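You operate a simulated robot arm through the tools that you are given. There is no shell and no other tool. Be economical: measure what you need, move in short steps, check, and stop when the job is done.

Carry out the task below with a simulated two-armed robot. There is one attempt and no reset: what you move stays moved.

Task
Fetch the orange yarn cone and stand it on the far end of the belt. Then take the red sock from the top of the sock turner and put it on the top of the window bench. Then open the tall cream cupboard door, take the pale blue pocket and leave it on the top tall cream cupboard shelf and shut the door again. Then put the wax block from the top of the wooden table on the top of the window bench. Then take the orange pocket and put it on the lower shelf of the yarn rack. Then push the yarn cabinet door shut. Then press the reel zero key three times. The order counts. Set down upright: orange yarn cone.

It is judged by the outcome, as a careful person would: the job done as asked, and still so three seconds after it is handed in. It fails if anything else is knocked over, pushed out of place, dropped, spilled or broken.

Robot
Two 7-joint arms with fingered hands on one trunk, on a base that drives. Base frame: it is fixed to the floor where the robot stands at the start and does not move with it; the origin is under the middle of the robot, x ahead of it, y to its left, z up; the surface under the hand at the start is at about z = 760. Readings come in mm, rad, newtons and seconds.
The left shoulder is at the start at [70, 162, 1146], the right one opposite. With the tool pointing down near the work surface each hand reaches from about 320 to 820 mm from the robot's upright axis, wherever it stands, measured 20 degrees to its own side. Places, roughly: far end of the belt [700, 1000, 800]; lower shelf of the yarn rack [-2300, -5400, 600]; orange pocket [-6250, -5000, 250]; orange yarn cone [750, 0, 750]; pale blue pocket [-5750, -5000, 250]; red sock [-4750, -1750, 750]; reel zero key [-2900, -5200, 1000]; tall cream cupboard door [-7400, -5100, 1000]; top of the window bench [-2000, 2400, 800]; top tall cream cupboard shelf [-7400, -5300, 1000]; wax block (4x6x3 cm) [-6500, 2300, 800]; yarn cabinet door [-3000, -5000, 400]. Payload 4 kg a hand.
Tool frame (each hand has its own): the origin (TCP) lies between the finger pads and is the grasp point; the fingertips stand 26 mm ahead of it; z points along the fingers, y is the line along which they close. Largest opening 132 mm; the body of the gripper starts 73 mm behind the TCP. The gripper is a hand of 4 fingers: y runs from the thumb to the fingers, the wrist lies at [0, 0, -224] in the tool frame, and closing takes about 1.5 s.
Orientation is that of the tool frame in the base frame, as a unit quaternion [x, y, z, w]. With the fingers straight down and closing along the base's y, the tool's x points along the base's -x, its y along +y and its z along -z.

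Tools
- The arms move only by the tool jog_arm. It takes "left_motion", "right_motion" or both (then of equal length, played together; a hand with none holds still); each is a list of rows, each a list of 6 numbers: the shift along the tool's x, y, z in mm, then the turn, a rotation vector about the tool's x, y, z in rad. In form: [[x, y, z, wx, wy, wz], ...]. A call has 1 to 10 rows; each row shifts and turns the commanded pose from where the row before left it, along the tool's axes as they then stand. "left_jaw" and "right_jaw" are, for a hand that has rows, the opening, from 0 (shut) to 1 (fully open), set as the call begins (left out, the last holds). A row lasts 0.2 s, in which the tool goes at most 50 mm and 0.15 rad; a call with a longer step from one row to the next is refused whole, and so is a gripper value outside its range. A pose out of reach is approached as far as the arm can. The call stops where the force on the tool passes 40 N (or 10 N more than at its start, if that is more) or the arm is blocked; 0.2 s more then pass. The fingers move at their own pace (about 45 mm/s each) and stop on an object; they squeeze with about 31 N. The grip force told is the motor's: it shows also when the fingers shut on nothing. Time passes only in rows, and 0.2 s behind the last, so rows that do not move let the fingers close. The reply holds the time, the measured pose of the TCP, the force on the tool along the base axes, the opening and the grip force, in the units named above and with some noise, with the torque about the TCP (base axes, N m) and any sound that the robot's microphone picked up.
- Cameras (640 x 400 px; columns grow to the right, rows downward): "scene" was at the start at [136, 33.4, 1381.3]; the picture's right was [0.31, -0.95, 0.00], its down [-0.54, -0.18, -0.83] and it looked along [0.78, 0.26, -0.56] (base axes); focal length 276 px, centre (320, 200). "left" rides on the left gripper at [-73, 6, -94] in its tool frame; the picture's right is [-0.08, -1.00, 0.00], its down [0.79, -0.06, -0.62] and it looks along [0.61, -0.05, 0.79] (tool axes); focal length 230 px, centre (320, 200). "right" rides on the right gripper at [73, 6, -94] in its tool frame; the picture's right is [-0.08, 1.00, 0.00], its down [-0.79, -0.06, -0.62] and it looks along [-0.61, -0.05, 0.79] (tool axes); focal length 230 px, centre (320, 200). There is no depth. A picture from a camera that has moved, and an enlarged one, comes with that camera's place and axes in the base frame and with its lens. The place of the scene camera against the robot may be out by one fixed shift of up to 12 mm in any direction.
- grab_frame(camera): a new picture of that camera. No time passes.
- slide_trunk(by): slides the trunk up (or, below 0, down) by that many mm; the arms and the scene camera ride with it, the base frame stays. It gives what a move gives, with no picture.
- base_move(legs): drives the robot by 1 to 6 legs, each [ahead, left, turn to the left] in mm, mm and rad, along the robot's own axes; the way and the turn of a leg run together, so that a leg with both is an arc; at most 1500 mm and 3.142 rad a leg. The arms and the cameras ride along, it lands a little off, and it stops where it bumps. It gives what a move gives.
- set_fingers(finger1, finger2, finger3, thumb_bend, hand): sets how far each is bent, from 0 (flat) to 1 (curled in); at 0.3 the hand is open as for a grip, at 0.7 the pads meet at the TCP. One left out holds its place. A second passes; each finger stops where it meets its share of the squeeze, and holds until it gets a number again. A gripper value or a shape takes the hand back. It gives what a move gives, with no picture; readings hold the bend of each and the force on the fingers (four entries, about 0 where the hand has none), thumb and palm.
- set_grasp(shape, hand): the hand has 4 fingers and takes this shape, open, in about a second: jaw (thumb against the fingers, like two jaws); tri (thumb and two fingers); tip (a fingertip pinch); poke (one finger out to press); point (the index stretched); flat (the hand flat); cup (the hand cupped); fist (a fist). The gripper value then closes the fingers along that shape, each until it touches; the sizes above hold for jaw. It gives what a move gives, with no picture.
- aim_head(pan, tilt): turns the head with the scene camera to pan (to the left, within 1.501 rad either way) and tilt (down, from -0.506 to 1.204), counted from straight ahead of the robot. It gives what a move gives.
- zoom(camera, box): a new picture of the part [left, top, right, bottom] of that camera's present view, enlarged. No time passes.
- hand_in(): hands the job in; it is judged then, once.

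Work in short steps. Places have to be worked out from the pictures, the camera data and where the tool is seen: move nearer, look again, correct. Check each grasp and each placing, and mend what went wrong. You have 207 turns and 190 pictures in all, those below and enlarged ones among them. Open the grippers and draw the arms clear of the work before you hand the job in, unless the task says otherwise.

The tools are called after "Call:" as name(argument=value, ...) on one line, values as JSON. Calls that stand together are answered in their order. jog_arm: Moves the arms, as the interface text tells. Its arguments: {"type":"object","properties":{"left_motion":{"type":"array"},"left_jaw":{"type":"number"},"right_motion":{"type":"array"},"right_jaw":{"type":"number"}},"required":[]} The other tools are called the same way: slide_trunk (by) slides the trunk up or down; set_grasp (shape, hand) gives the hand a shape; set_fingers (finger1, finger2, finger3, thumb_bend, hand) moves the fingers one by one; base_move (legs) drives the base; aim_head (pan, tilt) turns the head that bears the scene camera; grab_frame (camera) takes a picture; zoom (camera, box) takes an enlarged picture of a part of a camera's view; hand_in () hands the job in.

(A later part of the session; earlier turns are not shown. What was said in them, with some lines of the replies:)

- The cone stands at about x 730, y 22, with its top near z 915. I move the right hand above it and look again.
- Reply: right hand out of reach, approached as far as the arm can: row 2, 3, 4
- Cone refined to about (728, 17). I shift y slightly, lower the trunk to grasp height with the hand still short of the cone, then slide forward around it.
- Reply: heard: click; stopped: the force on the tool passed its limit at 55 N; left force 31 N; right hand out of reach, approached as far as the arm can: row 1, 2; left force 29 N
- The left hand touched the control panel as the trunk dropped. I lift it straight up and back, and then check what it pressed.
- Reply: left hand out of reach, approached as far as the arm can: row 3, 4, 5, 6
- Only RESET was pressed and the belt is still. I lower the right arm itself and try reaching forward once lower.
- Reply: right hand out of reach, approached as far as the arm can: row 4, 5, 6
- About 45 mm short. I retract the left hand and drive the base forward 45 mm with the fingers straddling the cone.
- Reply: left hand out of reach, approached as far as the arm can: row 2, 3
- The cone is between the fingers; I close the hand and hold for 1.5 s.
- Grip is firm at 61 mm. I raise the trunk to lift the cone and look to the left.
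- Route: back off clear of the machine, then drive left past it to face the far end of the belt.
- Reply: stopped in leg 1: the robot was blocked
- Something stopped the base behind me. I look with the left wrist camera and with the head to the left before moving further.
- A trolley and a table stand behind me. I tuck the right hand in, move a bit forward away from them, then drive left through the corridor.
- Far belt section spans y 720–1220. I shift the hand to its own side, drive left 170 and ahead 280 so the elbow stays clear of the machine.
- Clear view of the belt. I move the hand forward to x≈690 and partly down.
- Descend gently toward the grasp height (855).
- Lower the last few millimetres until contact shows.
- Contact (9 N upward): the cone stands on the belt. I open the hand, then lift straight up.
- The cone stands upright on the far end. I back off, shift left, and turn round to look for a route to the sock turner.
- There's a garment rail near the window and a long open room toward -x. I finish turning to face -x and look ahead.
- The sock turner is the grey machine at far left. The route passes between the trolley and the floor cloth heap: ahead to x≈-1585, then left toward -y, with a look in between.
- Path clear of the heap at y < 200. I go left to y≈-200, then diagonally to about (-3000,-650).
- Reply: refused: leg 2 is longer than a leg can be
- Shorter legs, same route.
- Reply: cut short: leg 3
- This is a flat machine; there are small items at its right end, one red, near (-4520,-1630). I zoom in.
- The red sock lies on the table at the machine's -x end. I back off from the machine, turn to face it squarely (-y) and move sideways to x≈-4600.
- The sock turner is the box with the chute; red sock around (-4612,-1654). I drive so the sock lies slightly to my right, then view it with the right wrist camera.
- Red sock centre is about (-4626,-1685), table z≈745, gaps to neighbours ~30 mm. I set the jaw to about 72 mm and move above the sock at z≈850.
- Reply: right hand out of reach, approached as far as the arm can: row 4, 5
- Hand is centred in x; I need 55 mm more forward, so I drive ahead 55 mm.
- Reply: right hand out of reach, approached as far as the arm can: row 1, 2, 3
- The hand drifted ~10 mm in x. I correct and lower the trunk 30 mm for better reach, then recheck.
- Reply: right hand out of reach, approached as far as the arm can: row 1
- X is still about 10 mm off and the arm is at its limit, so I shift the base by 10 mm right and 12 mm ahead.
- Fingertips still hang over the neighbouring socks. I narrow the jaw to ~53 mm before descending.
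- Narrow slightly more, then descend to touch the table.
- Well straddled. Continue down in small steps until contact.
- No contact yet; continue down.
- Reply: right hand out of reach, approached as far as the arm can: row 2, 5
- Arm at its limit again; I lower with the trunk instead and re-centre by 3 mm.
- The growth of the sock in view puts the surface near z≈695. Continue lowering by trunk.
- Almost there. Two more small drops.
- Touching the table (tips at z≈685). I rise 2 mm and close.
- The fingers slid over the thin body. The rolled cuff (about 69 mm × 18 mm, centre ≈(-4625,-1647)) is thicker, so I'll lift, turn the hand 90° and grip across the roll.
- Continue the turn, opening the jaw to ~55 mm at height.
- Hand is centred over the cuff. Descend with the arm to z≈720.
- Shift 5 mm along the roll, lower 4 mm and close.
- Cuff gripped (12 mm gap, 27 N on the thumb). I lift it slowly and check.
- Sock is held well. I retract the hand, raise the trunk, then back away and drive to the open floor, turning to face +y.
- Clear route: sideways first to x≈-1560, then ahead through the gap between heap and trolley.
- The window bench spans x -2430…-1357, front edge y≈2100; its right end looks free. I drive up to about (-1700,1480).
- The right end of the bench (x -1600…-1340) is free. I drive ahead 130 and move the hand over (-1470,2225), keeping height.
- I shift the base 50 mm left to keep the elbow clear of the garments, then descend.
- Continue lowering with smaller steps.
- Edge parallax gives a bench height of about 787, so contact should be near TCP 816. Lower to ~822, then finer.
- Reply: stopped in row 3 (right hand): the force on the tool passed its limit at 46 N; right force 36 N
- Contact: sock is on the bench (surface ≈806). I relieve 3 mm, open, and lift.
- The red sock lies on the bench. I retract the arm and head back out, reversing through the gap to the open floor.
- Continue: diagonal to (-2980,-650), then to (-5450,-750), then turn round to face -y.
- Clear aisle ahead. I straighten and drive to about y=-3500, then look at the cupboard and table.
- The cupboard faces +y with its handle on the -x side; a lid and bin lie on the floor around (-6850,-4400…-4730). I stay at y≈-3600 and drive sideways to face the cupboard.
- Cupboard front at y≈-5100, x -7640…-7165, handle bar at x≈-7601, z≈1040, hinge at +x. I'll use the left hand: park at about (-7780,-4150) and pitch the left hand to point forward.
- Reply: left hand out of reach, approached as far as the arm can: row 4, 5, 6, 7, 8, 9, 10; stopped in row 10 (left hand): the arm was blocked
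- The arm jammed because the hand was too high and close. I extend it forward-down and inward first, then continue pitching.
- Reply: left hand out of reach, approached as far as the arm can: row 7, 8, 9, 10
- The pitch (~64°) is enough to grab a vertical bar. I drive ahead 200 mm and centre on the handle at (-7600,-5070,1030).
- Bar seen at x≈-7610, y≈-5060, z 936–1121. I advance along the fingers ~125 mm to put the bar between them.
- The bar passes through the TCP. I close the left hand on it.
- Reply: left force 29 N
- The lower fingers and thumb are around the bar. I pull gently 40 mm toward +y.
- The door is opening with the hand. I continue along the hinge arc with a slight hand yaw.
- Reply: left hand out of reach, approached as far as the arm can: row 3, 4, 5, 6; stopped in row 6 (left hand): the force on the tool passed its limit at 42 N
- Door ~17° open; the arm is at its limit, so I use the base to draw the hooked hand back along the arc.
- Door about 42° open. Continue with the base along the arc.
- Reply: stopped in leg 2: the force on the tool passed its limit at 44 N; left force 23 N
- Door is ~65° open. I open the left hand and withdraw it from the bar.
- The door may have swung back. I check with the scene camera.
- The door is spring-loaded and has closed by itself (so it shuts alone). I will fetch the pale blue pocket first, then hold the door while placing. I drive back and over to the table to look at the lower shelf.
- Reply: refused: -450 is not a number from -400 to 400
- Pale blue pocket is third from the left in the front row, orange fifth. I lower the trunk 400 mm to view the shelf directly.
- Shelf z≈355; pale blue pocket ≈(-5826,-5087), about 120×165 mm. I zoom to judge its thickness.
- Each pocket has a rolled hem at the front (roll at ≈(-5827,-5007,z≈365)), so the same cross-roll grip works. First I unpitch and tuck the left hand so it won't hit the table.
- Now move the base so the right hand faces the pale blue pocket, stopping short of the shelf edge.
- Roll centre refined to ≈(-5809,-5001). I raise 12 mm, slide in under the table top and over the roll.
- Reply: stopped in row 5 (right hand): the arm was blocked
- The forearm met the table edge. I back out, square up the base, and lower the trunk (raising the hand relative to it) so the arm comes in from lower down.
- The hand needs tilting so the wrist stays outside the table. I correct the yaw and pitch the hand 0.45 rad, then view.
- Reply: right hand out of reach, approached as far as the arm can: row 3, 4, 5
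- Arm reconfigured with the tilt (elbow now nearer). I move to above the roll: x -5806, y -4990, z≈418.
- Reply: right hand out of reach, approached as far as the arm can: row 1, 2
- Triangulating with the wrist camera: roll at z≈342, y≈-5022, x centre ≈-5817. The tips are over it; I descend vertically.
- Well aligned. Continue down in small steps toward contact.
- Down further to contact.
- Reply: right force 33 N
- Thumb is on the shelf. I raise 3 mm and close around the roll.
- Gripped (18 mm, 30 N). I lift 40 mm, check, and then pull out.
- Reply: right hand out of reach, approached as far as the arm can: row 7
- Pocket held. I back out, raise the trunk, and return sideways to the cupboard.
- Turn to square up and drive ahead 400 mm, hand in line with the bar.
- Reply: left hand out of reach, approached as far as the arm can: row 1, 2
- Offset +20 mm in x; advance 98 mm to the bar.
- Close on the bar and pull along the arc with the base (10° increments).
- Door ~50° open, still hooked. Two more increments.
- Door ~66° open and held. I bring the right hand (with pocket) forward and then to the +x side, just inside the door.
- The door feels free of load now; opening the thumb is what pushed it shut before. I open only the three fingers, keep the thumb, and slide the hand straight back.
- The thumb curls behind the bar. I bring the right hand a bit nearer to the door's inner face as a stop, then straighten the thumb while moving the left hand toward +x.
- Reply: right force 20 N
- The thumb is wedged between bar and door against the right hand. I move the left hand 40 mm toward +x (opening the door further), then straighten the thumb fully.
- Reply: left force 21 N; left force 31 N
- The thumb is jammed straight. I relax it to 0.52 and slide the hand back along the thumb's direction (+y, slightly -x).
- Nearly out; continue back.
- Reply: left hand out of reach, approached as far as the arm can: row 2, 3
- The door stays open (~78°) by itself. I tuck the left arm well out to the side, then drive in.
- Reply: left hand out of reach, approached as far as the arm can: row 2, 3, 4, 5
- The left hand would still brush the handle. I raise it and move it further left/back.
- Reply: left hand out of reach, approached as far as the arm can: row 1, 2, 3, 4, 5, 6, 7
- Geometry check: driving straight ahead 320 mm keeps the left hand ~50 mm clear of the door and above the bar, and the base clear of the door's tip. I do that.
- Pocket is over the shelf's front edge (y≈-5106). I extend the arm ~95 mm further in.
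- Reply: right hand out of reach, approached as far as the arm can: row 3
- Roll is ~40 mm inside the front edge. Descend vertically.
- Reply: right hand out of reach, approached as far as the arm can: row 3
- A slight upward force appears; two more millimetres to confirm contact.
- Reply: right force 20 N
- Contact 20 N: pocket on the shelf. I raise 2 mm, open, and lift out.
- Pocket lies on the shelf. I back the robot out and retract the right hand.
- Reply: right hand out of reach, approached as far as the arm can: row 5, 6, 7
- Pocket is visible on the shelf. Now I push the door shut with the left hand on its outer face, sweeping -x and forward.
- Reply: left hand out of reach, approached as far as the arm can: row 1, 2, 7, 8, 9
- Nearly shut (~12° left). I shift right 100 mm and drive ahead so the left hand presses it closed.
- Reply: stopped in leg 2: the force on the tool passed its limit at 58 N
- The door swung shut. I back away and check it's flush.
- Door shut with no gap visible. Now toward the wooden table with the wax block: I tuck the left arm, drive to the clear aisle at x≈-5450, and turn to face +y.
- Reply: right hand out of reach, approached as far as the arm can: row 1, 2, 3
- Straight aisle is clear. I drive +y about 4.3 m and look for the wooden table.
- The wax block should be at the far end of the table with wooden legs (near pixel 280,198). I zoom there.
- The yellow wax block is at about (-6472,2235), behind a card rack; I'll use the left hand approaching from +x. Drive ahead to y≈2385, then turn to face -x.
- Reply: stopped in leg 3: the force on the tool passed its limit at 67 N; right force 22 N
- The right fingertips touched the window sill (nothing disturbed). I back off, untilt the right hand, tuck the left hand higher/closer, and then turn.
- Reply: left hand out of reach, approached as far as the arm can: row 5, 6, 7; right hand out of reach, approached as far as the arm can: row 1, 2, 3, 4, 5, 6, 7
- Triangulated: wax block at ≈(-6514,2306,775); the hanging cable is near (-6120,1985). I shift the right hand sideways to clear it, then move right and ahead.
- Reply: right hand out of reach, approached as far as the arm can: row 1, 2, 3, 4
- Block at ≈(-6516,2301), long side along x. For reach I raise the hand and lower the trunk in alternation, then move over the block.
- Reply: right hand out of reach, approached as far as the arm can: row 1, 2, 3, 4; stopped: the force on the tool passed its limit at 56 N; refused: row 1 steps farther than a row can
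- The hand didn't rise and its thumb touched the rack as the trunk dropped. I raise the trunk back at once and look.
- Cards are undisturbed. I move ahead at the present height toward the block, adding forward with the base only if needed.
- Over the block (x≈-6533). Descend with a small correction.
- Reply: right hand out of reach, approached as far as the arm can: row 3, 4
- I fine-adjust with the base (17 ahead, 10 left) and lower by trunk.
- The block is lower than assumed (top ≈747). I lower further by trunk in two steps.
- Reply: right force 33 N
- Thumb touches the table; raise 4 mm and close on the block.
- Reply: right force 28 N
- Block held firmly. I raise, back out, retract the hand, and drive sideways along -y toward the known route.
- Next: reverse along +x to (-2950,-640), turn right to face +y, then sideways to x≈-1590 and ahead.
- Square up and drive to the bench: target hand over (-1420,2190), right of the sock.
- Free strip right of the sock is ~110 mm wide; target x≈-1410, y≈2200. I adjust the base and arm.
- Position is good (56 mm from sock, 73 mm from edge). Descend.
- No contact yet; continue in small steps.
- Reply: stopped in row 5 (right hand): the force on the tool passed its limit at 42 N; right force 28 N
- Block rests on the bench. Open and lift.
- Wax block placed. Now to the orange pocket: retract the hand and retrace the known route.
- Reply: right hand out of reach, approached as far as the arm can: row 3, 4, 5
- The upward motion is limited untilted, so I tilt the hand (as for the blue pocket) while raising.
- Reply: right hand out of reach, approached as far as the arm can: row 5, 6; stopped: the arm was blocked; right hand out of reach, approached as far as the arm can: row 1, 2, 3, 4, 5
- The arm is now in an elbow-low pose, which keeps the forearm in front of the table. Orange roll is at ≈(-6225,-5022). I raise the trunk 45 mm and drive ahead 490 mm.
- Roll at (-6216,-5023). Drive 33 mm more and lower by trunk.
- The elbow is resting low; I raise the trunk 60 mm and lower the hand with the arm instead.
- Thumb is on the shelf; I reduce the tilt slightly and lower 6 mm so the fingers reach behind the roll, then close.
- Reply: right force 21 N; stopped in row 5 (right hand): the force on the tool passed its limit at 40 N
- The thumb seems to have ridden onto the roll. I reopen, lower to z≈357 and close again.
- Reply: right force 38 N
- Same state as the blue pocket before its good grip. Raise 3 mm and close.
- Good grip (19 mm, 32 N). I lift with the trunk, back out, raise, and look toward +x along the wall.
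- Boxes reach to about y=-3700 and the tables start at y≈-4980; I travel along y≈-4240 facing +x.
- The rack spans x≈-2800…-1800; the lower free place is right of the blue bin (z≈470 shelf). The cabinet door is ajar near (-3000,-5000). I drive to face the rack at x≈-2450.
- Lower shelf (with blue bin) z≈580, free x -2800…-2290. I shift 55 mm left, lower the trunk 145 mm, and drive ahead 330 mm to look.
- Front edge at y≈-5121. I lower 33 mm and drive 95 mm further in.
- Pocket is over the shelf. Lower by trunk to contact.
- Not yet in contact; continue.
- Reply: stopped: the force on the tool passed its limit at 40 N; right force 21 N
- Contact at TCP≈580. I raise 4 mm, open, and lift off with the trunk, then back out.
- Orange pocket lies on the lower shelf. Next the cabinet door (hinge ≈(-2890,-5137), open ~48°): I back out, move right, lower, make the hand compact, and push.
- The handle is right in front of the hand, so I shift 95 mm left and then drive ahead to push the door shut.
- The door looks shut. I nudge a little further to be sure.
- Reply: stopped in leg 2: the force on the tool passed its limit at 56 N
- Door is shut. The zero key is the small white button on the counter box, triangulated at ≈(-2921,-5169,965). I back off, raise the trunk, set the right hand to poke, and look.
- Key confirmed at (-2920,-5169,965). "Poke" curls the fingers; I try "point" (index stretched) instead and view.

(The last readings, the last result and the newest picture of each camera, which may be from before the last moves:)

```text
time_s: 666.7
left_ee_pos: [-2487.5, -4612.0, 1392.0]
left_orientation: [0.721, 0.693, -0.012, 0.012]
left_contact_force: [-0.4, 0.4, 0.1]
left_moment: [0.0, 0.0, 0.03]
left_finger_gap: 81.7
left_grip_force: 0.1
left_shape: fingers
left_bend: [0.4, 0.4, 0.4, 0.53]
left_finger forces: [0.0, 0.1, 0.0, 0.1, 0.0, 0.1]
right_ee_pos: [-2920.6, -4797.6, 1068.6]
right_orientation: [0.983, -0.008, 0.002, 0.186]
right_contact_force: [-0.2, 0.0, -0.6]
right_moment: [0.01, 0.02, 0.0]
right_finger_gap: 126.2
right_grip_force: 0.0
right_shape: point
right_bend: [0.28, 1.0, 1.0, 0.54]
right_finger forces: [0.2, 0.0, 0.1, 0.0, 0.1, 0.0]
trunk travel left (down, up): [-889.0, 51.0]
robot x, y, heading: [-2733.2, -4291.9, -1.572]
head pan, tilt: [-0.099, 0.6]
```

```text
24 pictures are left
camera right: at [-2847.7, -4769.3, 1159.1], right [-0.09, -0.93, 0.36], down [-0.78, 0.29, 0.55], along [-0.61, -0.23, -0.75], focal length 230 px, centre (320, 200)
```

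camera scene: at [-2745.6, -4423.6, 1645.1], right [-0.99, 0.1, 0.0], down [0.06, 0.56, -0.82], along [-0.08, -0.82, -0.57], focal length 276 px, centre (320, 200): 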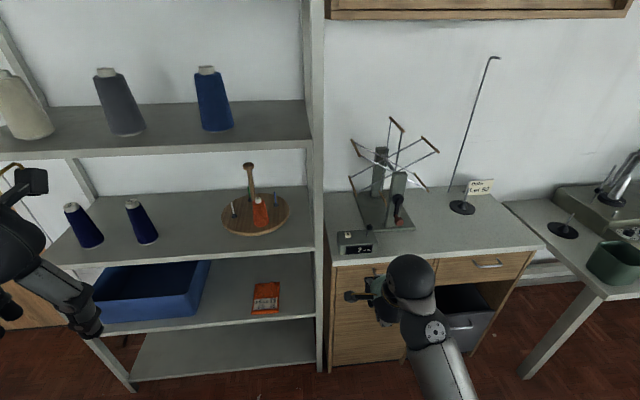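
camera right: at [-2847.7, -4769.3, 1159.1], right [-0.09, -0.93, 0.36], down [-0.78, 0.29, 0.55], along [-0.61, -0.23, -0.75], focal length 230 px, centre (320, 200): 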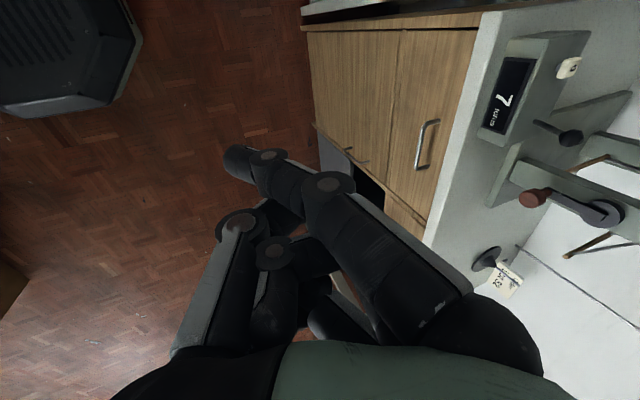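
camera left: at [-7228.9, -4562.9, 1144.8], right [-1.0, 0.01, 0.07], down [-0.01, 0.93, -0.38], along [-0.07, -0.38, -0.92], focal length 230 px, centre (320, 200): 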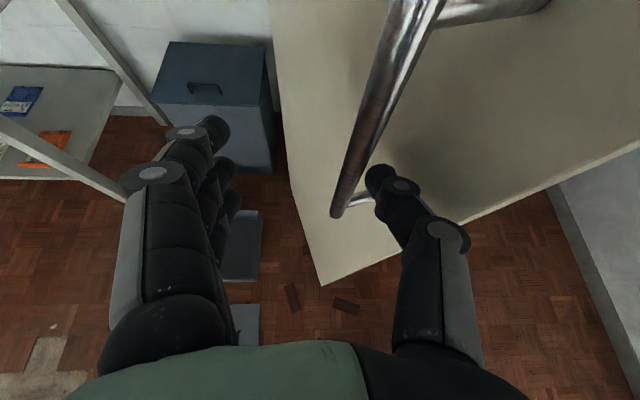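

"Point" bends the index across. I set the fingers individually: finger 1 at 0.4 (straight forward), others curled.

Call:
set_fingers(hand="right", finger1=0.45, finger2=1.0, finger3=1.0, thumb_bend=0.9)

Call:
grab_frame(camera="right")

```text
time_s: 667.7
left_ee_pos: [-2488.1, -4612.8, 1392.5]
left_orientation: [0.721, 0.693, -0.013, 0.011]
left_contact_force: [0.3, -0.1, 0.8]
left_moment: [-0.02, -0.02, -0.01]
left_finger_gap: 81.5
left_grip_force: 0.0
left_shape: fingers
left_bend: [0.4, 0.4, 0.4, 0.53]
left_finger forces: [0.0, 0.0, 0.1, 0.0, 0.1, 0.1]
right_ee_pos: [-2922.1, -4797.5, 1067.8]
right_orientation: [0.983, -0.007, 0.002, 0.185]
right_contact_force: [-0.8, 0.8, -0.2]
right_moment: [0.03, -0.01, 0.0]
right_finger_gap: 34.0
right_grip_force: 0.1
right_shape: fingers
right_bend: [0.45, 1.0, 1.0, 0.88]
right_finger forces: [0.0, 0.0, 0.0, 0.0, 0.1, 0.1]
trunk travel left (down, up): [-889.0, 51.0]
robot x, y, heading: [-2733.9, -4291.2, -1.57]
head pan, tilt: [-0.099, 0.6]
```

```text
23 pictures are left
camera right: at [-2848.7, -4769.4, 1159.0], right [-0.09, -0.93, 0.36], down [-0.78, 0.29, 0.55], along [-0.61, -0.23, -0.75], focal length 230 px, centre (320, 200)
```

right: 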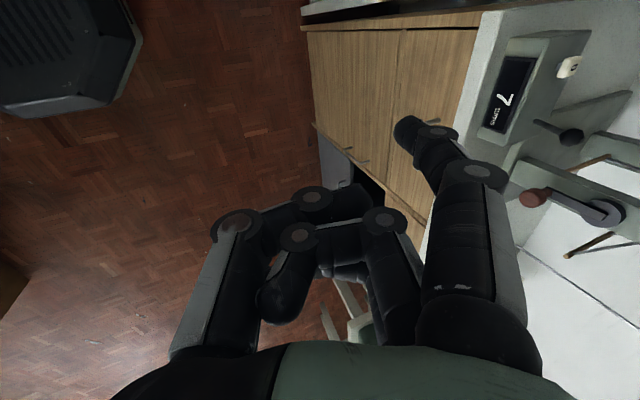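

Index tip now projects ahead (≈(23,48,28) in the tool frame). I drive so the tip comes above the key: 21 mm right, 310 mm ahead, then check.

Call:
base_move(legs=[[308, -21, 0]])

Call:
grab_frame(camera="right")

Call:
grab_frame(camera="scene")

```text
time_s: 669.8
left_ee_pos: [-2508.4, -4917.5, 1392.7]
left_orientation: [0.721, 0.693, -0.013, 0.012]
left_contact_force: [-0.6, 0.7, -0.4]
left_moment: [-0.03, 0.01, -0.04]
left_finger_gap: 81.8
left_grip_force: 0.1
left_shape: fingers
left_bend: [0.4, 0.4, 0.4, 0.53]
left_finger forces: [0.0, 0.1, 0.1, 0.1, 0.0, 0.1]
right_ee_pos: [-2941.3, -5104.5, 1068.9]
right_orientation: [0.982, -0.006, 0.002, 0.187]
right_contact_force: [-0.1, 0.2, -0.1]
right_moment: [-0.06, -0.01, -0.01]
right_finger_gap: 33.9
right_grip_force: 0.0
right_shape: fingers
right_bend: [0.45, 1.0, 1.0, 0.88]
right_finger forces: [0.0, 0.0, 0.0, 0.1, 0.0, 0.1]
trunk travel left (down, up): [-889.0, 51.0]
robot x, y, heading: [-2754.8, -4599.4, -1.576]
head pan, tilt: [-0.099, 0.6]
```

```text
22 pictures are left
camera right: at [-2868.5, -5075.7, 1159.9], right [-0.09, -0.93, 0.36], down [-0.79, 0.29, 0.55], along [-0.61, -0.24, -0.75], focal length 230 px, centre (320, 200)
```

right: 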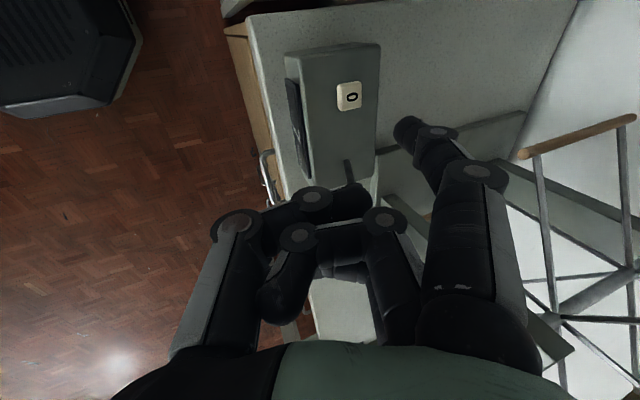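

```text
21 pictures are left
camera scene: at [-2762.5, -4728.9, 1645.4], right [-1.0, 0.1, 0.0], down [0.06, 0.56, -0.83], along [-0.08, -0.82, -0.56], focal length 276 px, centre (320, 200)
```

scene: 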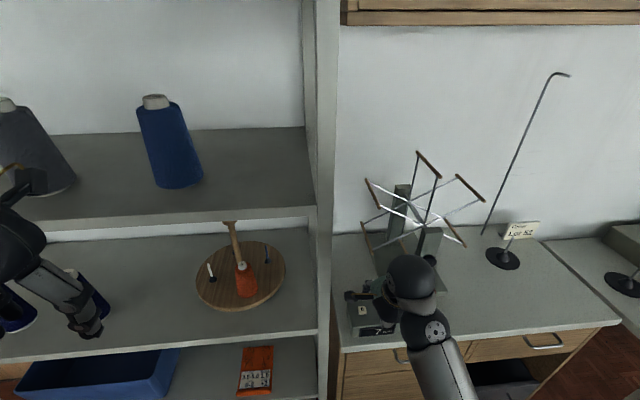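

Key at ≈(-2921,-5172,967); the tip is ~12 mm short. I nudge forward and lower the trunk 65 mm, then check alignment.

Call:
jog_arm(right_motion=[[-3, 11, 4, 0, 0, 0], [0, 0, 0, 0, 0, 0]])

Call:
slide_trunk(by=-65)

Call:
grab_frame(camera="right")

```text
time_s: 670.4
left_ee_pos: [-2508.0, -4918.9, 1391.6]
left_orientation: [0.721, 0.693, -0.012, 0.012]
left_contact_force: [-0.3, -0.7, 0.0]
left_moment: [-0.01, 0.0, 0.03]
left_finger_gap: 81.7
left_grip_force: 0.1
left_shape: fingers
left_bend: [0.4, 0.4, 0.4, 0.53]
left_finger forces: [0.0, 0.0, 0.0, 0.0, 0.1, 0.0]
right_ee_pos: [-2945.3, -5116.9, 1069.1]
right_orientation: [0.983, -0.007, 0.002, 0.186]
right_contact_force: [0.3, 0.0, -0.1]
right_moment: [-0.01, 0.01, 0.02]
right_finger_gap: 34.0
right_grip_force: 0.1
right_shape: fingers
right_bend: [0.45, 1.0, 1.0, 0.88]
right_finger forces: [0.0, 0.1, 0.1, 0.0, 0.0, 0.0]
trunk travel left (down, up): [-889.0, 51.0]
robot x, y, heading: [-2756.4, -4596.4, -1.571]
head pan, tilt: [-0.099, 0.6]
```

```text
time_s: 671.4
left_ee_pos: [-2507.9, -4920.9, 1325.4]
left_orientation: [0.72, 0.693, -0.013, 0.012]
left_contact_force: [-0.3, 0.4, 0.7]
left_moment: [-0.02, -0.01, 0.01]
left_finger_gap: 81.6
left_grip_force: 0.0
left_shape: fingers
left_bend: [0.4, 0.4, 0.4, 0.53]
left_finger forces: [0.0, 0.1, 0.0, 0.1, 0.0, 0.0]
right_ee_pos: [-2945.5, -5115.1, 1004.6]
right_orientation: [0.983, -0.007, 0.002, 0.186]
right_contact_force: [0.2, -0.1, -0.5]
right_moment: [-0.02, 0.02, -0.02]
right_finger_gap: 33.7
right_grip_force: 0.1
right_shape: fingers
right_bend: [0.45, 1.0, 1.0, 0.88]
right_finger forces: [0.1, 0.1, 0.0, 0.1, 0.0, 0.0]
trunk travel left (down, up): [-824.0, 116.0]
robot x, y, heading: [-2758.9, -4599.3, -1.571]
head pan, tilt: [-0.099, 0.6]
```

```text
20 pictures are left
camera right: at [-2872.3, -5088.4, 1094.7], right [-0.09, -0.93, 0.36], down [-0.79, 0.29, 0.55], along [-0.61, -0.24, -0.75], focal length 230 px, centre (320, 200)
```

right: 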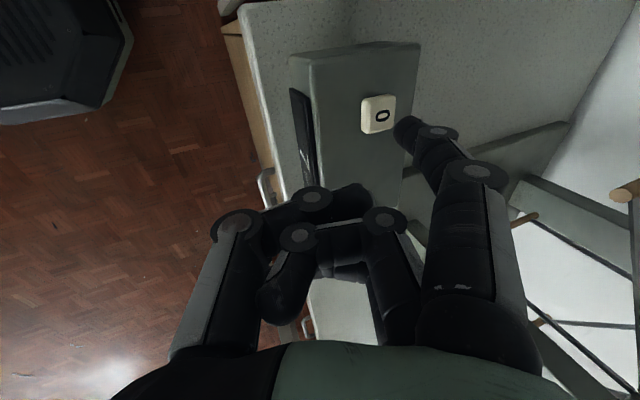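

Tip (≈(-2923,-5172,999)) is aligned with the key. Lower in small steps until contact.

Call:
slide_trunk(by=-12)

Call:
slide_trunk(by=-6)

Call:
zoom(camera="right", box=[280, 30, 520, 180])

```text
time_s: 672.0
left_ee_pos: [-2508.3, -4920.4, 1314.6]
left_orientation: [0.72, 0.693, -0.012, 0.012]
left_contact_force: [0.0, 0.0, -0.5]
left_moment: [0.0, -0.01, -0.04]
left_finger_gap: 81.8
left_grip_force: 0.2
left_shape: fingers
left_bend: [0.4, 0.4, 0.4, 0.53]
left_finger forces: [0.1, 0.0, 0.0, 0.1, 0.0, 0.0]
right_ee_pos: [-2945.2, -5116.6, 991.3]
right_orientation: [0.983, -0.006, 0.003, 0.186]
right_contact_force: [0.4, 0.0, 0.7]
right_moment: [-0.02, 0.03, 0.02]
right_finger_gap: 33.9
right_grip_force: 0.1
right_shape: fingers
right_bend: [0.45, 1.0, 1.0, 0.88]
right_finger forces: [0.1, 0.0, 0.0, 0.0, 0.0, 0.1]
trunk travel left (down, up): [-812.0, 128.0]
robot x, y, heading: [-2752.5, -4601.4, -1.572]
head pan, tilt: [-0.099, 0.6]
```

```text
time_s: 672.6
left_ee_pos: [-2508.6, -4920.4, 1309.3]
left_orientation: [0.72, 0.693, -0.011, 0.012]
left_contact_force: [0.4, -0.4, 0.0]
left_moment: [0.03, 0.03, -0.03]
left_finger_gap: 81.6
left_grip_force: 0.0
left_shape: fingers
left_bend: [0.4, 0.4, 0.4, 0.53]
left_finger forces: [0.0, 0.0, 0.0, 0.1, 0.0, 0.0]
right_ee_pos: [-2945.8, -5117.5, 985.2]
right_orientation: [0.982, -0.007, 0.002, 0.186]
right_contact_force: [0.6, -0.2, 1.1]
right_moment: [0.01, -0.01, -0.03]
right_finger_gap: 34.0
right_grip_force: 0.0
right_shape: fingers
right_bend: [0.45, 1.0, 1.0, 0.88]
right_finger forces: [0.0, 0.0, 0.0, 0.0, 0.0, 0.0]
trunk travel left (down, up): [-806.0, 134.0]
robot x, y, heading: [-2752.9, -4602.1, -1.575]
head pan, tilt: [-0.099, 0.6]
```

```text
2.67 times, centred on (400, 105) of right
camera zoom: at [-2872.2, -5088.7, 1076.4], right [-0.09, -0.93, 0.36], down [-0.79, 0.29, 0.55], along [-0.61, -0.23, -0.75], focal length 614 px, centre (107, 453)
```

zoom: 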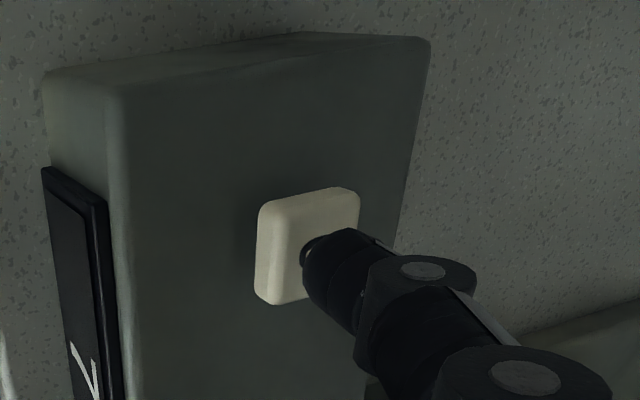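

The fingertip is right over the key. Continue down in 4 mm steps, listening for a click.

Call:
slide_trunk(by=-4)

Call:
slide_trunk(by=-4)

Call:
slide_trunk(by=-4)

```text
time_s: 673.1
left_ee_pos: [-2507.8, -4919.9, 1304.8]
left_orientation: [0.721, 0.693, -0.013, 0.011]
left_contact_force: [0.0, 0.3, 0.0]
left_moment: [0.02, -0.02, 0.0]
left_finger_gap: 81.8
left_grip_force: 0.0
left_shape: fingers
left_bend: [0.4, 0.4, 0.4, 0.53]
left_finger forces: [0.0, 0.0, 0.0, 0.0, 0.0, 0.0]
right_ee_pos: [-2945.5, -5116.2, 981.4]
right_orientation: [0.983, -0.007, 0.002, 0.186]
right_contact_force: [0.2, 0.6, 0.0]
right_moment: [0.01, 0.02, -0.02]
right_finger_gap: 34.1
right_grip_force: 0.1
right_shape: fingers
right_bend: [0.45, 1.0, 1.0, 0.88]
right_finger forces: [0.1, 0.0, 0.1, 0.1, 0.0, 0.0]
trunk travel left (down, up): [-802.0, 138.0]
robot x, y, heading: [-2755.3, -4600.7, -1.571]
head pan, tilt: [-0.099, 0.6]
```

```text
time_s: 673.6
left_ee_pos: [-2507.7, -4920.5, 1301.2]
left_orientation: [0.721, 0.693, -0.012, 0.011]
left_contact_force: [0.3, 0.3, 0.1]
left_moment: [-0.04, 0.02, 0.01]
left_finger_gap: 81.9
left_grip_force: 0.1
left_shape: fingers
left_bend: [0.4, 0.4, 0.4, 0.53]
left_finger forces: [0.0, 0.1, 0.0, 0.0, 0.1, 0.1]
right_ee_pos: [-2945.6, -5115.9, 978.3]
right_orientation: [0.983, -0.006, 0.003, 0.185]
right_contact_force: [1.0, -0.3, 0.3]
right_moment: [-0.01, 0.0, 0.02]
right_finger_gap: 33.9
right_grip_force: 0.5
right_shape: fingers
right_bend: [0.45, 1.0, 1.0, 0.88]
right_finger forces: [0.6, 0.0, 0.0, 0.0, 0.1, 0.1]
trunk travel left (down, up): [-798.0, 142.0]
robot x, y, heading: [-2757.2, -4601.0, -1.573]
head pan, tilt: [-0.099, 0.6]
```

```text
time_s: 674.2
left_ee_pos: [-2508.5, -4920.3, 1296.9]
left_orientation: [0.72, 0.693, -0.012, 0.012]
left_contact_force: [0.1, 0.1, 0.1]
left_moment: [-0.01, 0.03, -0.02]
left_finger_gap: 81.6
left_grip_force: 0.0
left_shape: fingers
left_bend: [0.4, 0.4, 0.4, 0.53]
left_finger forces: [0.0, 0.0, 0.0, 0.0, 0.0, 0.0]
right_ee_pos: [-2946.4, -5117.0, 972.8]
right_orientation: [0.983, -0.007, 0.003, 0.186]
right_contact_force: [0.2, 0.3, 1.6]
right_moment: [-0.06, -0.06, 0.01]
right_finger_gap: 34.2
right_grip_force: 0.9
right_shape: fingers
right_bend: [0.45, 1.0, 1.0, 0.88]
right_finger forces: [1.8, 0.0, 0.0, 0.0, 0.0, 0.1]
trunk travel left (down, up): [-794.0, 146.0]
robot x, y, heading: [-2755.4, -4598.4, -1.57]
head pan, tilt: [-0.099, 0.6]
heard: click
```

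Click: first press. I lift 14 mm and press twice more.

Call:
slide_trunk(by=14)

Call:
slide_trunk(by=-14)

Call:
slide_trunk(by=14)

```text
time_s: 674.8
left_ee_pos: [-2508.6, -4920.0, 1311.2]
left_orientation: [0.721, 0.693, -0.012, 0.012]
left_contact_force: [0.0, 0.2, 0.6]
left_moment: [-0.02, -0.02, -0.01]
left_finger_gap: 81.6
left_grip_force: 0.1
left_shape: fingers
left_bend: [0.4, 0.4, 0.4, 0.53]
left_finger forces: [0.1, 0.0, 0.1, 0.0, 0.0, 0.1]
right_ee_pos: [-2946.2, -5116.9, 987.7]
right_orientation: [0.982, -0.007, 0.002, 0.187]
right_contact_force: [0.0, 0.8, 0.3]
right_moment: [-0.04, -0.02, 0.0]
right_finger_gap: 33.8
right_grip_force: 0.0
right_shape: fingers
right_bend: [0.45, 1.0, 1.0, 0.88]
right_finger forces: [0.1, 0.0, 0.0, 0.1, 0.0, 0.0]
trunk travel left (down, up): [-808.0, 132.0]
robot x, y, heading: [-2756.4, -4598.1, -1.567]
head pan, tilt: [-0.099, 0.6]
```

```text
time_s: 675.4
left_ee_pos: [-2508.3, -4920.5, 1297.0]
left_orientation: [0.72, 0.693, -0.012, 0.012]
left_contact_force: [0.1, 0.9, 0.5]
left_moment: [-0.01, 0.03, -0.03]
left_finger_gap: 81.9
left_grip_force: 0.2
left_shape: fingers
left_bend: [0.4, 0.4, 0.4, 0.53]
left_finger forces: [0.0, 0.1, 0.0, 0.1, 0.0, 0.0]
right_ee_pos: [-2946.3, -5116.9, 974.3]
right_orientation: [0.983, -0.006, 0.002, 0.186]
right_contact_force: [-0.1, 0.6, 1.7]
right_moment: [-0.1, -0.06, 0.0]
right_finger_gap: 34.4
right_grip_force: 1.0
right_shape: fingers
right_bend: [0.45, 1.0, 1.0, 0.88]
right_finger forces: [1.7, 0.0, 0.0, 0.0, 0.2, 0.0]
trunk travel left (down, up): [-794.0, 146.0]
robot x, y, heading: [-2754.4, -4597.2, -1.571]
head pan, tilt: [-0.099, 0.6]
heard: click
```

```text
time_s: 676.0
left_ee_pos: [-2507.9, -4919.4, 1309.9]
left_orientation: [0.72, 0.694, -0.012, 0.011]
left_contact_force: [1.3, -0.3, 0.0]
left_moment: [-0.03, -0.05, 0.03]
left_finger_gap: 81.7
left_grip_force: 0.0
left_shape: fingers
left_bend: [0.4, 0.4, 0.4, 0.53]
left_finger forces: [0.1, 0.0, 0.0, 0.0, 0.1, 0.0]
right_ee_pos: [-2945.0, -5117.5, 986.6]
right_orientation: [0.983, -0.008, 0.003, 0.186]
right_contact_force: [-0.6, -0.9, 0.5]
right_moment: [0.02, 0.02, -0.01]
right_finger_gap: 34.0
right_grip_force: 0.0
right_shape: fingers
right_bend: [0.45, 1.0, 1.0, 0.88]
right_finger forces: [0.0, 0.0, 0.1, 0.0, 0.0, 0.1]
trunk travel left (down, up): [-808.0, 132.0]
robot x, y, heading: [-2754.7, -4598.9, -1.574]
head pan, tilt: [-0.099, 0.6]
```

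Second click heard. Third press.

Call:
slide_trunk(by=-14)

Call:
slide_trunk(by=70)

Call:
base_move(legs=[[-350, 0, 0]])

Call:
set_grasp(hand="right", shape="jaw")

Call:
set_grasp(hand="left", shape="jaw")

Call:
grab_frame(camera="scene")

```text
time_s: 676.6
left_ee_pos: [-2507.9, -4920.2, 1296.9]
left_orientation: [0.72, 0.694, -0.011, 0.012]
left_contact_force: [0.2, -0.2, -0.3]
left_moment: [-0.02, 0.03, -0.02]
left_finger_gap: 81.8
left_grip_force: 0.1
left_shape: fingers
left_bend: [0.4, 0.4, 0.4, 0.53]
left_finger forces: [0.0, 0.0, 0.0, 0.0, 0.0, 0.0]
right_ee_pos: [-2945.3, -5117.5, 973.8]
right_orientation: [0.983, -0.007, 0.003, 0.186]
right_contact_force: [-0.1, 0.3, 2.0]
right_moment: [-0.05, -0.07, -0.01]
right_finger_gap: 34.4
right_grip_force: 0.6
right_shape: fingers
right_bend: [0.45, 1.0, 1.0, 0.88]
right_finger forces: [1.7, 0.0, 0.0, 0.0, 0.0, 0.0]
trunk travel left (down, up): [-794.0, 146.0]
robot x, y, heading: [-2758.4, -4598.7, -1.575]
head pan, tilt: [-0.099, 0.6]
heard: click
```

```text
time_s: 677.7
left_ee_pos: [-2507.3, -4921.3, 1366.8]
left_orientation: [0.721, 0.693, -0.012, 0.011]
left_contact_force: [0.5, -0.4, -0.5]
left_moment: [-0.02, -0.03, 0.01]
left_finger_gap: 81.8
left_grip_force: 0.0
left_shape: fingers
left_bend: [0.4, 0.4, 0.4, 0.53]
left_finger forces: [0.0, 0.0, 0.0, 0.0, 0.0, 0.1]
right_ee_pos: [-2945.6, -5117.0, 1042.8]
right_orientation: [0.983, -0.007, 0.002, 0.185]
right_contact_force: [-0.1, -0.3, -0.4]
right_moment: [0.01, 0.01, 0.01]
right_finger_gap: 34.3
right_grip_force: 0.0
right_shape: fingers
right_bend: [0.45, 1.0, 1.0, 0.88]
right_finger forces: [0.0, 0.0, 0.0, 0.1, 0.0, 0.1]
trunk travel left (down, up): [-864.0, 76.0]
robot x, y, heading: [-2754.4, -4603.5, -1.572]
head pan, tilt: [-0.099, 0.6]
```

```text
time_s: 680.0
left_ee_pos: [-2508.9, -4576.1, 1366.3]
left_orientation: [0.722, 0.691, -0.011, 0.01]
left_contact_force: [0.4, 0.6, -0.4]
left_moment: [0.01, -0.04, 0.04]
left_finger_gap: 81.7
left_grip_force: 0.0
left_shape: fingers
left_bend: [0.4, 0.4, 0.4, 0.53]
left_finger forces: [0.0, 0.1, 0.0, 0.0, 0.1, 0.0]
right_ee_pos: [-2947.0, -4770.2, 1042.9]
right_orientation: [0.983, -0.009, 0.002, 0.185]
right_contact_force: [-0.1, -0.8, 0.3]
right_moment: [0.0, -0.02, -0.05]
right_finger_gap: 34.1
right_grip_force: 0.1
right_shape: fingers
right_bend: [0.45, 1.0, 1.0, 0.88]
right_finger forces: [0.0, 0.0, 0.0, 0.0, 0.0, 0.0]
trunk travel left (down, up): [-864.0, 76.0]
robot x, y, heading: [-2754.6, -4254.7, -1.578]
head pan, tilt: [-0.099, 0.6]
```

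```text
time_s: 680.9
left_ee_pos: [-2508.3, -4574.6, 1366.6]
left_orientation: [0.722, 0.691, -0.013, 0.011]
left_contact_force: [-0.3, -0.1, 0.4]
left_moment: [-0.01, 0.01, 0.05]
left_finger_gap: 81.7
left_grip_force: 0.1
left_shape: fingers
left_bend: [0.4, 0.4, 0.4, 0.53]
left_finger forces: [0.0, 0.0, 0.0, 0.0, 0.1, 0.0]
right_ee_pos: [-2947.0, -4769.1, 1044.4]
right_orientation: [0.983, -0.01, 0.002, 0.186]
right_contact_force: [-0.1, -0.1, 0.2]
right_moment: [0.0, -0.03, 0.02]
right_finger_gap: 132.0
right_grip_force: 0.1
right_shape: jaw
right_bend: [0.3, 0.3, 0.3, 0.3]
right_finger forces: [0.0, 0.1, 0.1, 0.0, 0.0, 0.0]
trunk travel left (down, up): [-864.0, 76.0]
robot x, y, heading: [-2754.9, -4252.9, -1.574]
head pan, tilt: [-0.099, 0.6]
```

```text
time_s: 681.8
left_ee_pos: [-2509.4, -4575.8, 1367.5]
left_orientation: [0.722, 0.691, -0.012, 0.011]
left_contact_force: [-0.1, -0.6, 0.2]
left_moment: [-0.02, 0.04, -0.01]
left_finger_gap: 132.1
left_grip_force: 0.0
left_shape: jaw
left_bend: [0.3, 0.3, 0.3, 0.3]
left_finger forces: [0.0, 0.1, 0.0, 0.1, 0.0, 0.1]
right_ee_pos: [-2947.2, -4768.9, 1043.4]
right_orientation: [0.983, -0.009, 0.002, 0.185]
right_contact_force: [-0.1, 0.1, 0.9]
right_moment: [0.0, 0.01, 0.02]
right_finger_gap: 131.9
right_grip_force: 0.0
right_shape: jaw
right_bend: [0.3, 0.3, 0.3, 0.3]
right_finger forces: [0.0, 0.1, 0.0, 0.1, 0.1, 0.0]
trunk travel left (down, up): [-864.0, 76.0]
robot x, y, heading: [-2754.9, -4253.5, -1.573]
head pan, tilt: [-0.099, 0.6]
```

```text
18 pictures are left
camera scene: at [-2762.6, -4385.2, 1620.1], right [-0.99, 0.1, 0.0], down [0.06, 0.56, -0.82], along [-0.09, -0.82, -0.57], focal length 276 px, centre (320, 200)
```

scene: 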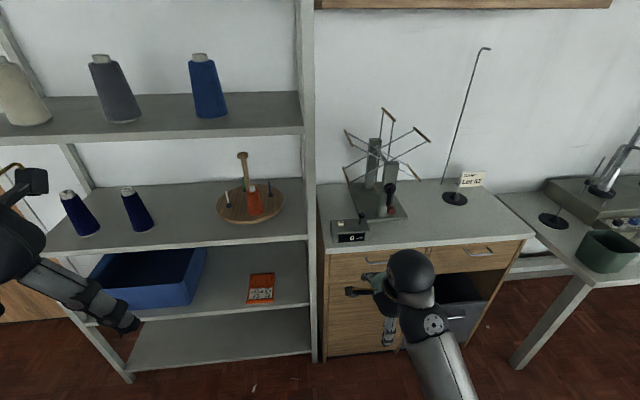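

Three clicks, and the display appears reset. I check the cabinet door and, far away, the tall cupboard door once more.

Call:
base_move(legs=[[-80, 250, 0]])

Call:
zoom(camera="scene", box=[330, 170, 570, 370])

Call:
aim_head(pan=-1.35, tilt=0.1)

Call:
zoom(camera="scene", box=[200, 100, 440, 250])

```text
time_s: 683.7
left_ee_pos: [-2260.7, -4498.7, 1366.8]
left_orientation: [0.723, 0.69, -0.011, 0.012]
left_contact_force: [0.1, 0.5, -0.5]
left_moment: [0.02, 0.0, 0.02]
left_finger_gap: 131.7
left_grip_force: 0.0
left_shape: jaw
left_bend: [0.3, 0.3, 0.3, 0.3]
left_finger forces: [0.0, 0.0, 0.0, 0.0, 0.1, 0.0]
right_ee_pos: [-2699.2, -4691.9, 1041.8]
right_orientation: [0.983, -0.011, 0.002, 0.185]
right_contact_force: [-0.4, 0.5, 0.2]
right_moment: [0.0, 0.0, 0.03]
right_finger_gap: 132.1
right_grip_force: 0.0
right_shape: jaw
right_bend: [0.3, 0.3, 0.3, 0.3]
right_finger forces: [0.1, 0.0, 0.0, 0.0, 0.1, 0.0]
trunk travel left (down, up): [-864.0, 76.0]
robot x, y, heading: [-2503.6, -4173.6, -1.579]
head pan, tilt: [-0.099, 0.6]
```

```text
2.00 times, centred on (450, 270) of scene
camera zoom: at [-2514.9, -4308.2, 1620.1], right [-0.99, 0.11, 0.0], down [0.06, 0.56, -0.82], along [-0.09, -0.82, -0.57], focal length 552 px, centre (60, 60)
```

zoom: 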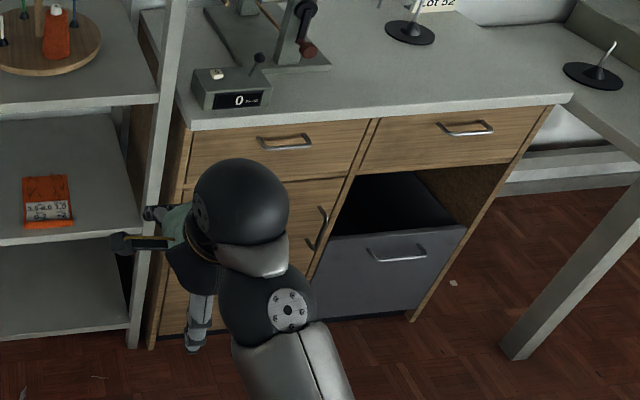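

```text
time_s: 685.1
left_ee_pos: [-2258.7, -4497.2, 1367.5]
left_orientation: [0.723, 0.691, -0.012, 0.011]
left_contact_force: [-0.7, 0.3, 0.2]
left_moment: [-0.01, -0.01, 0.0]
left_finger_gap: 131.9
left_grip_force: 0.0
left_shape: jaw
left_bend: [0.3, 0.3, 0.3, 0.3]
left_finger forces: [0.0, 0.0, 0.0, 0.0, 0.0, 0.0]
right_ee_pos: [-2697.4, -4690.8, 1043.5]
right_orientation: [0.982, -0.01, 0.002, 0.187]
right_contact_force: [1.2, -0.2, 0.4]
right_moment: [0.01, 0.05, 0.01]
right_finger_gap: 131.7
right_grip_force: 0.1
right_shape: jaw
right_bend: [0.3, 0.3, 0.3, 0.3]
right_finger forces: [0.0, 0.1, 0.0, 0.0, 0.0, 0.0]
trunk travel left (down, up): [-864.0, 76.0]
robot x, y, heading: [-2501.8, -4174.2, -1.578]
head pan, tilt: [-1.349, 0.099]
```

```text
2.67 times, centred on (320, 175) of scene
camera zoom: at [-2592.7, -4239.3, 1666.3], right [-0.21, 0.98, 0.0], down [0.1, 0.02, -1.0], along [-0.97, -0.21, -0.1], focal length 736 px, centre (320, 267)
```

zoom: 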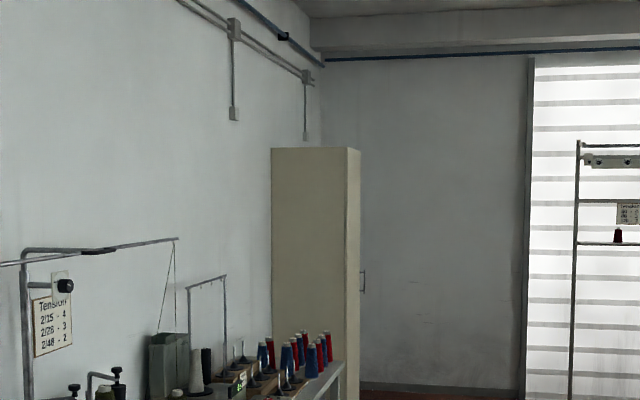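

Display reads 0, both doors are shut, and the pocket is on the rack. Hands are open and clear; I hand in.

Call:
hand_in()

```text
The job is handed in.
```

I did all seven steps in order and handed the job in; two things did not go cleanly along the way:
- At the start my left hand brushed the belt machine's control panel with an audible click, most likely on RESET; the belt did not move.
- My first opening of the cupboard door swung shut by itself, so I fetched the pale blue pocket first and then opened the door again to put it in.

The last pictures show the reel display at 0, the cupboard and cabinet doors shut, and the orange pocket on the lower rack shelf. The yarn cone, sock, wax block and pale blue pocket were each checked when set down.
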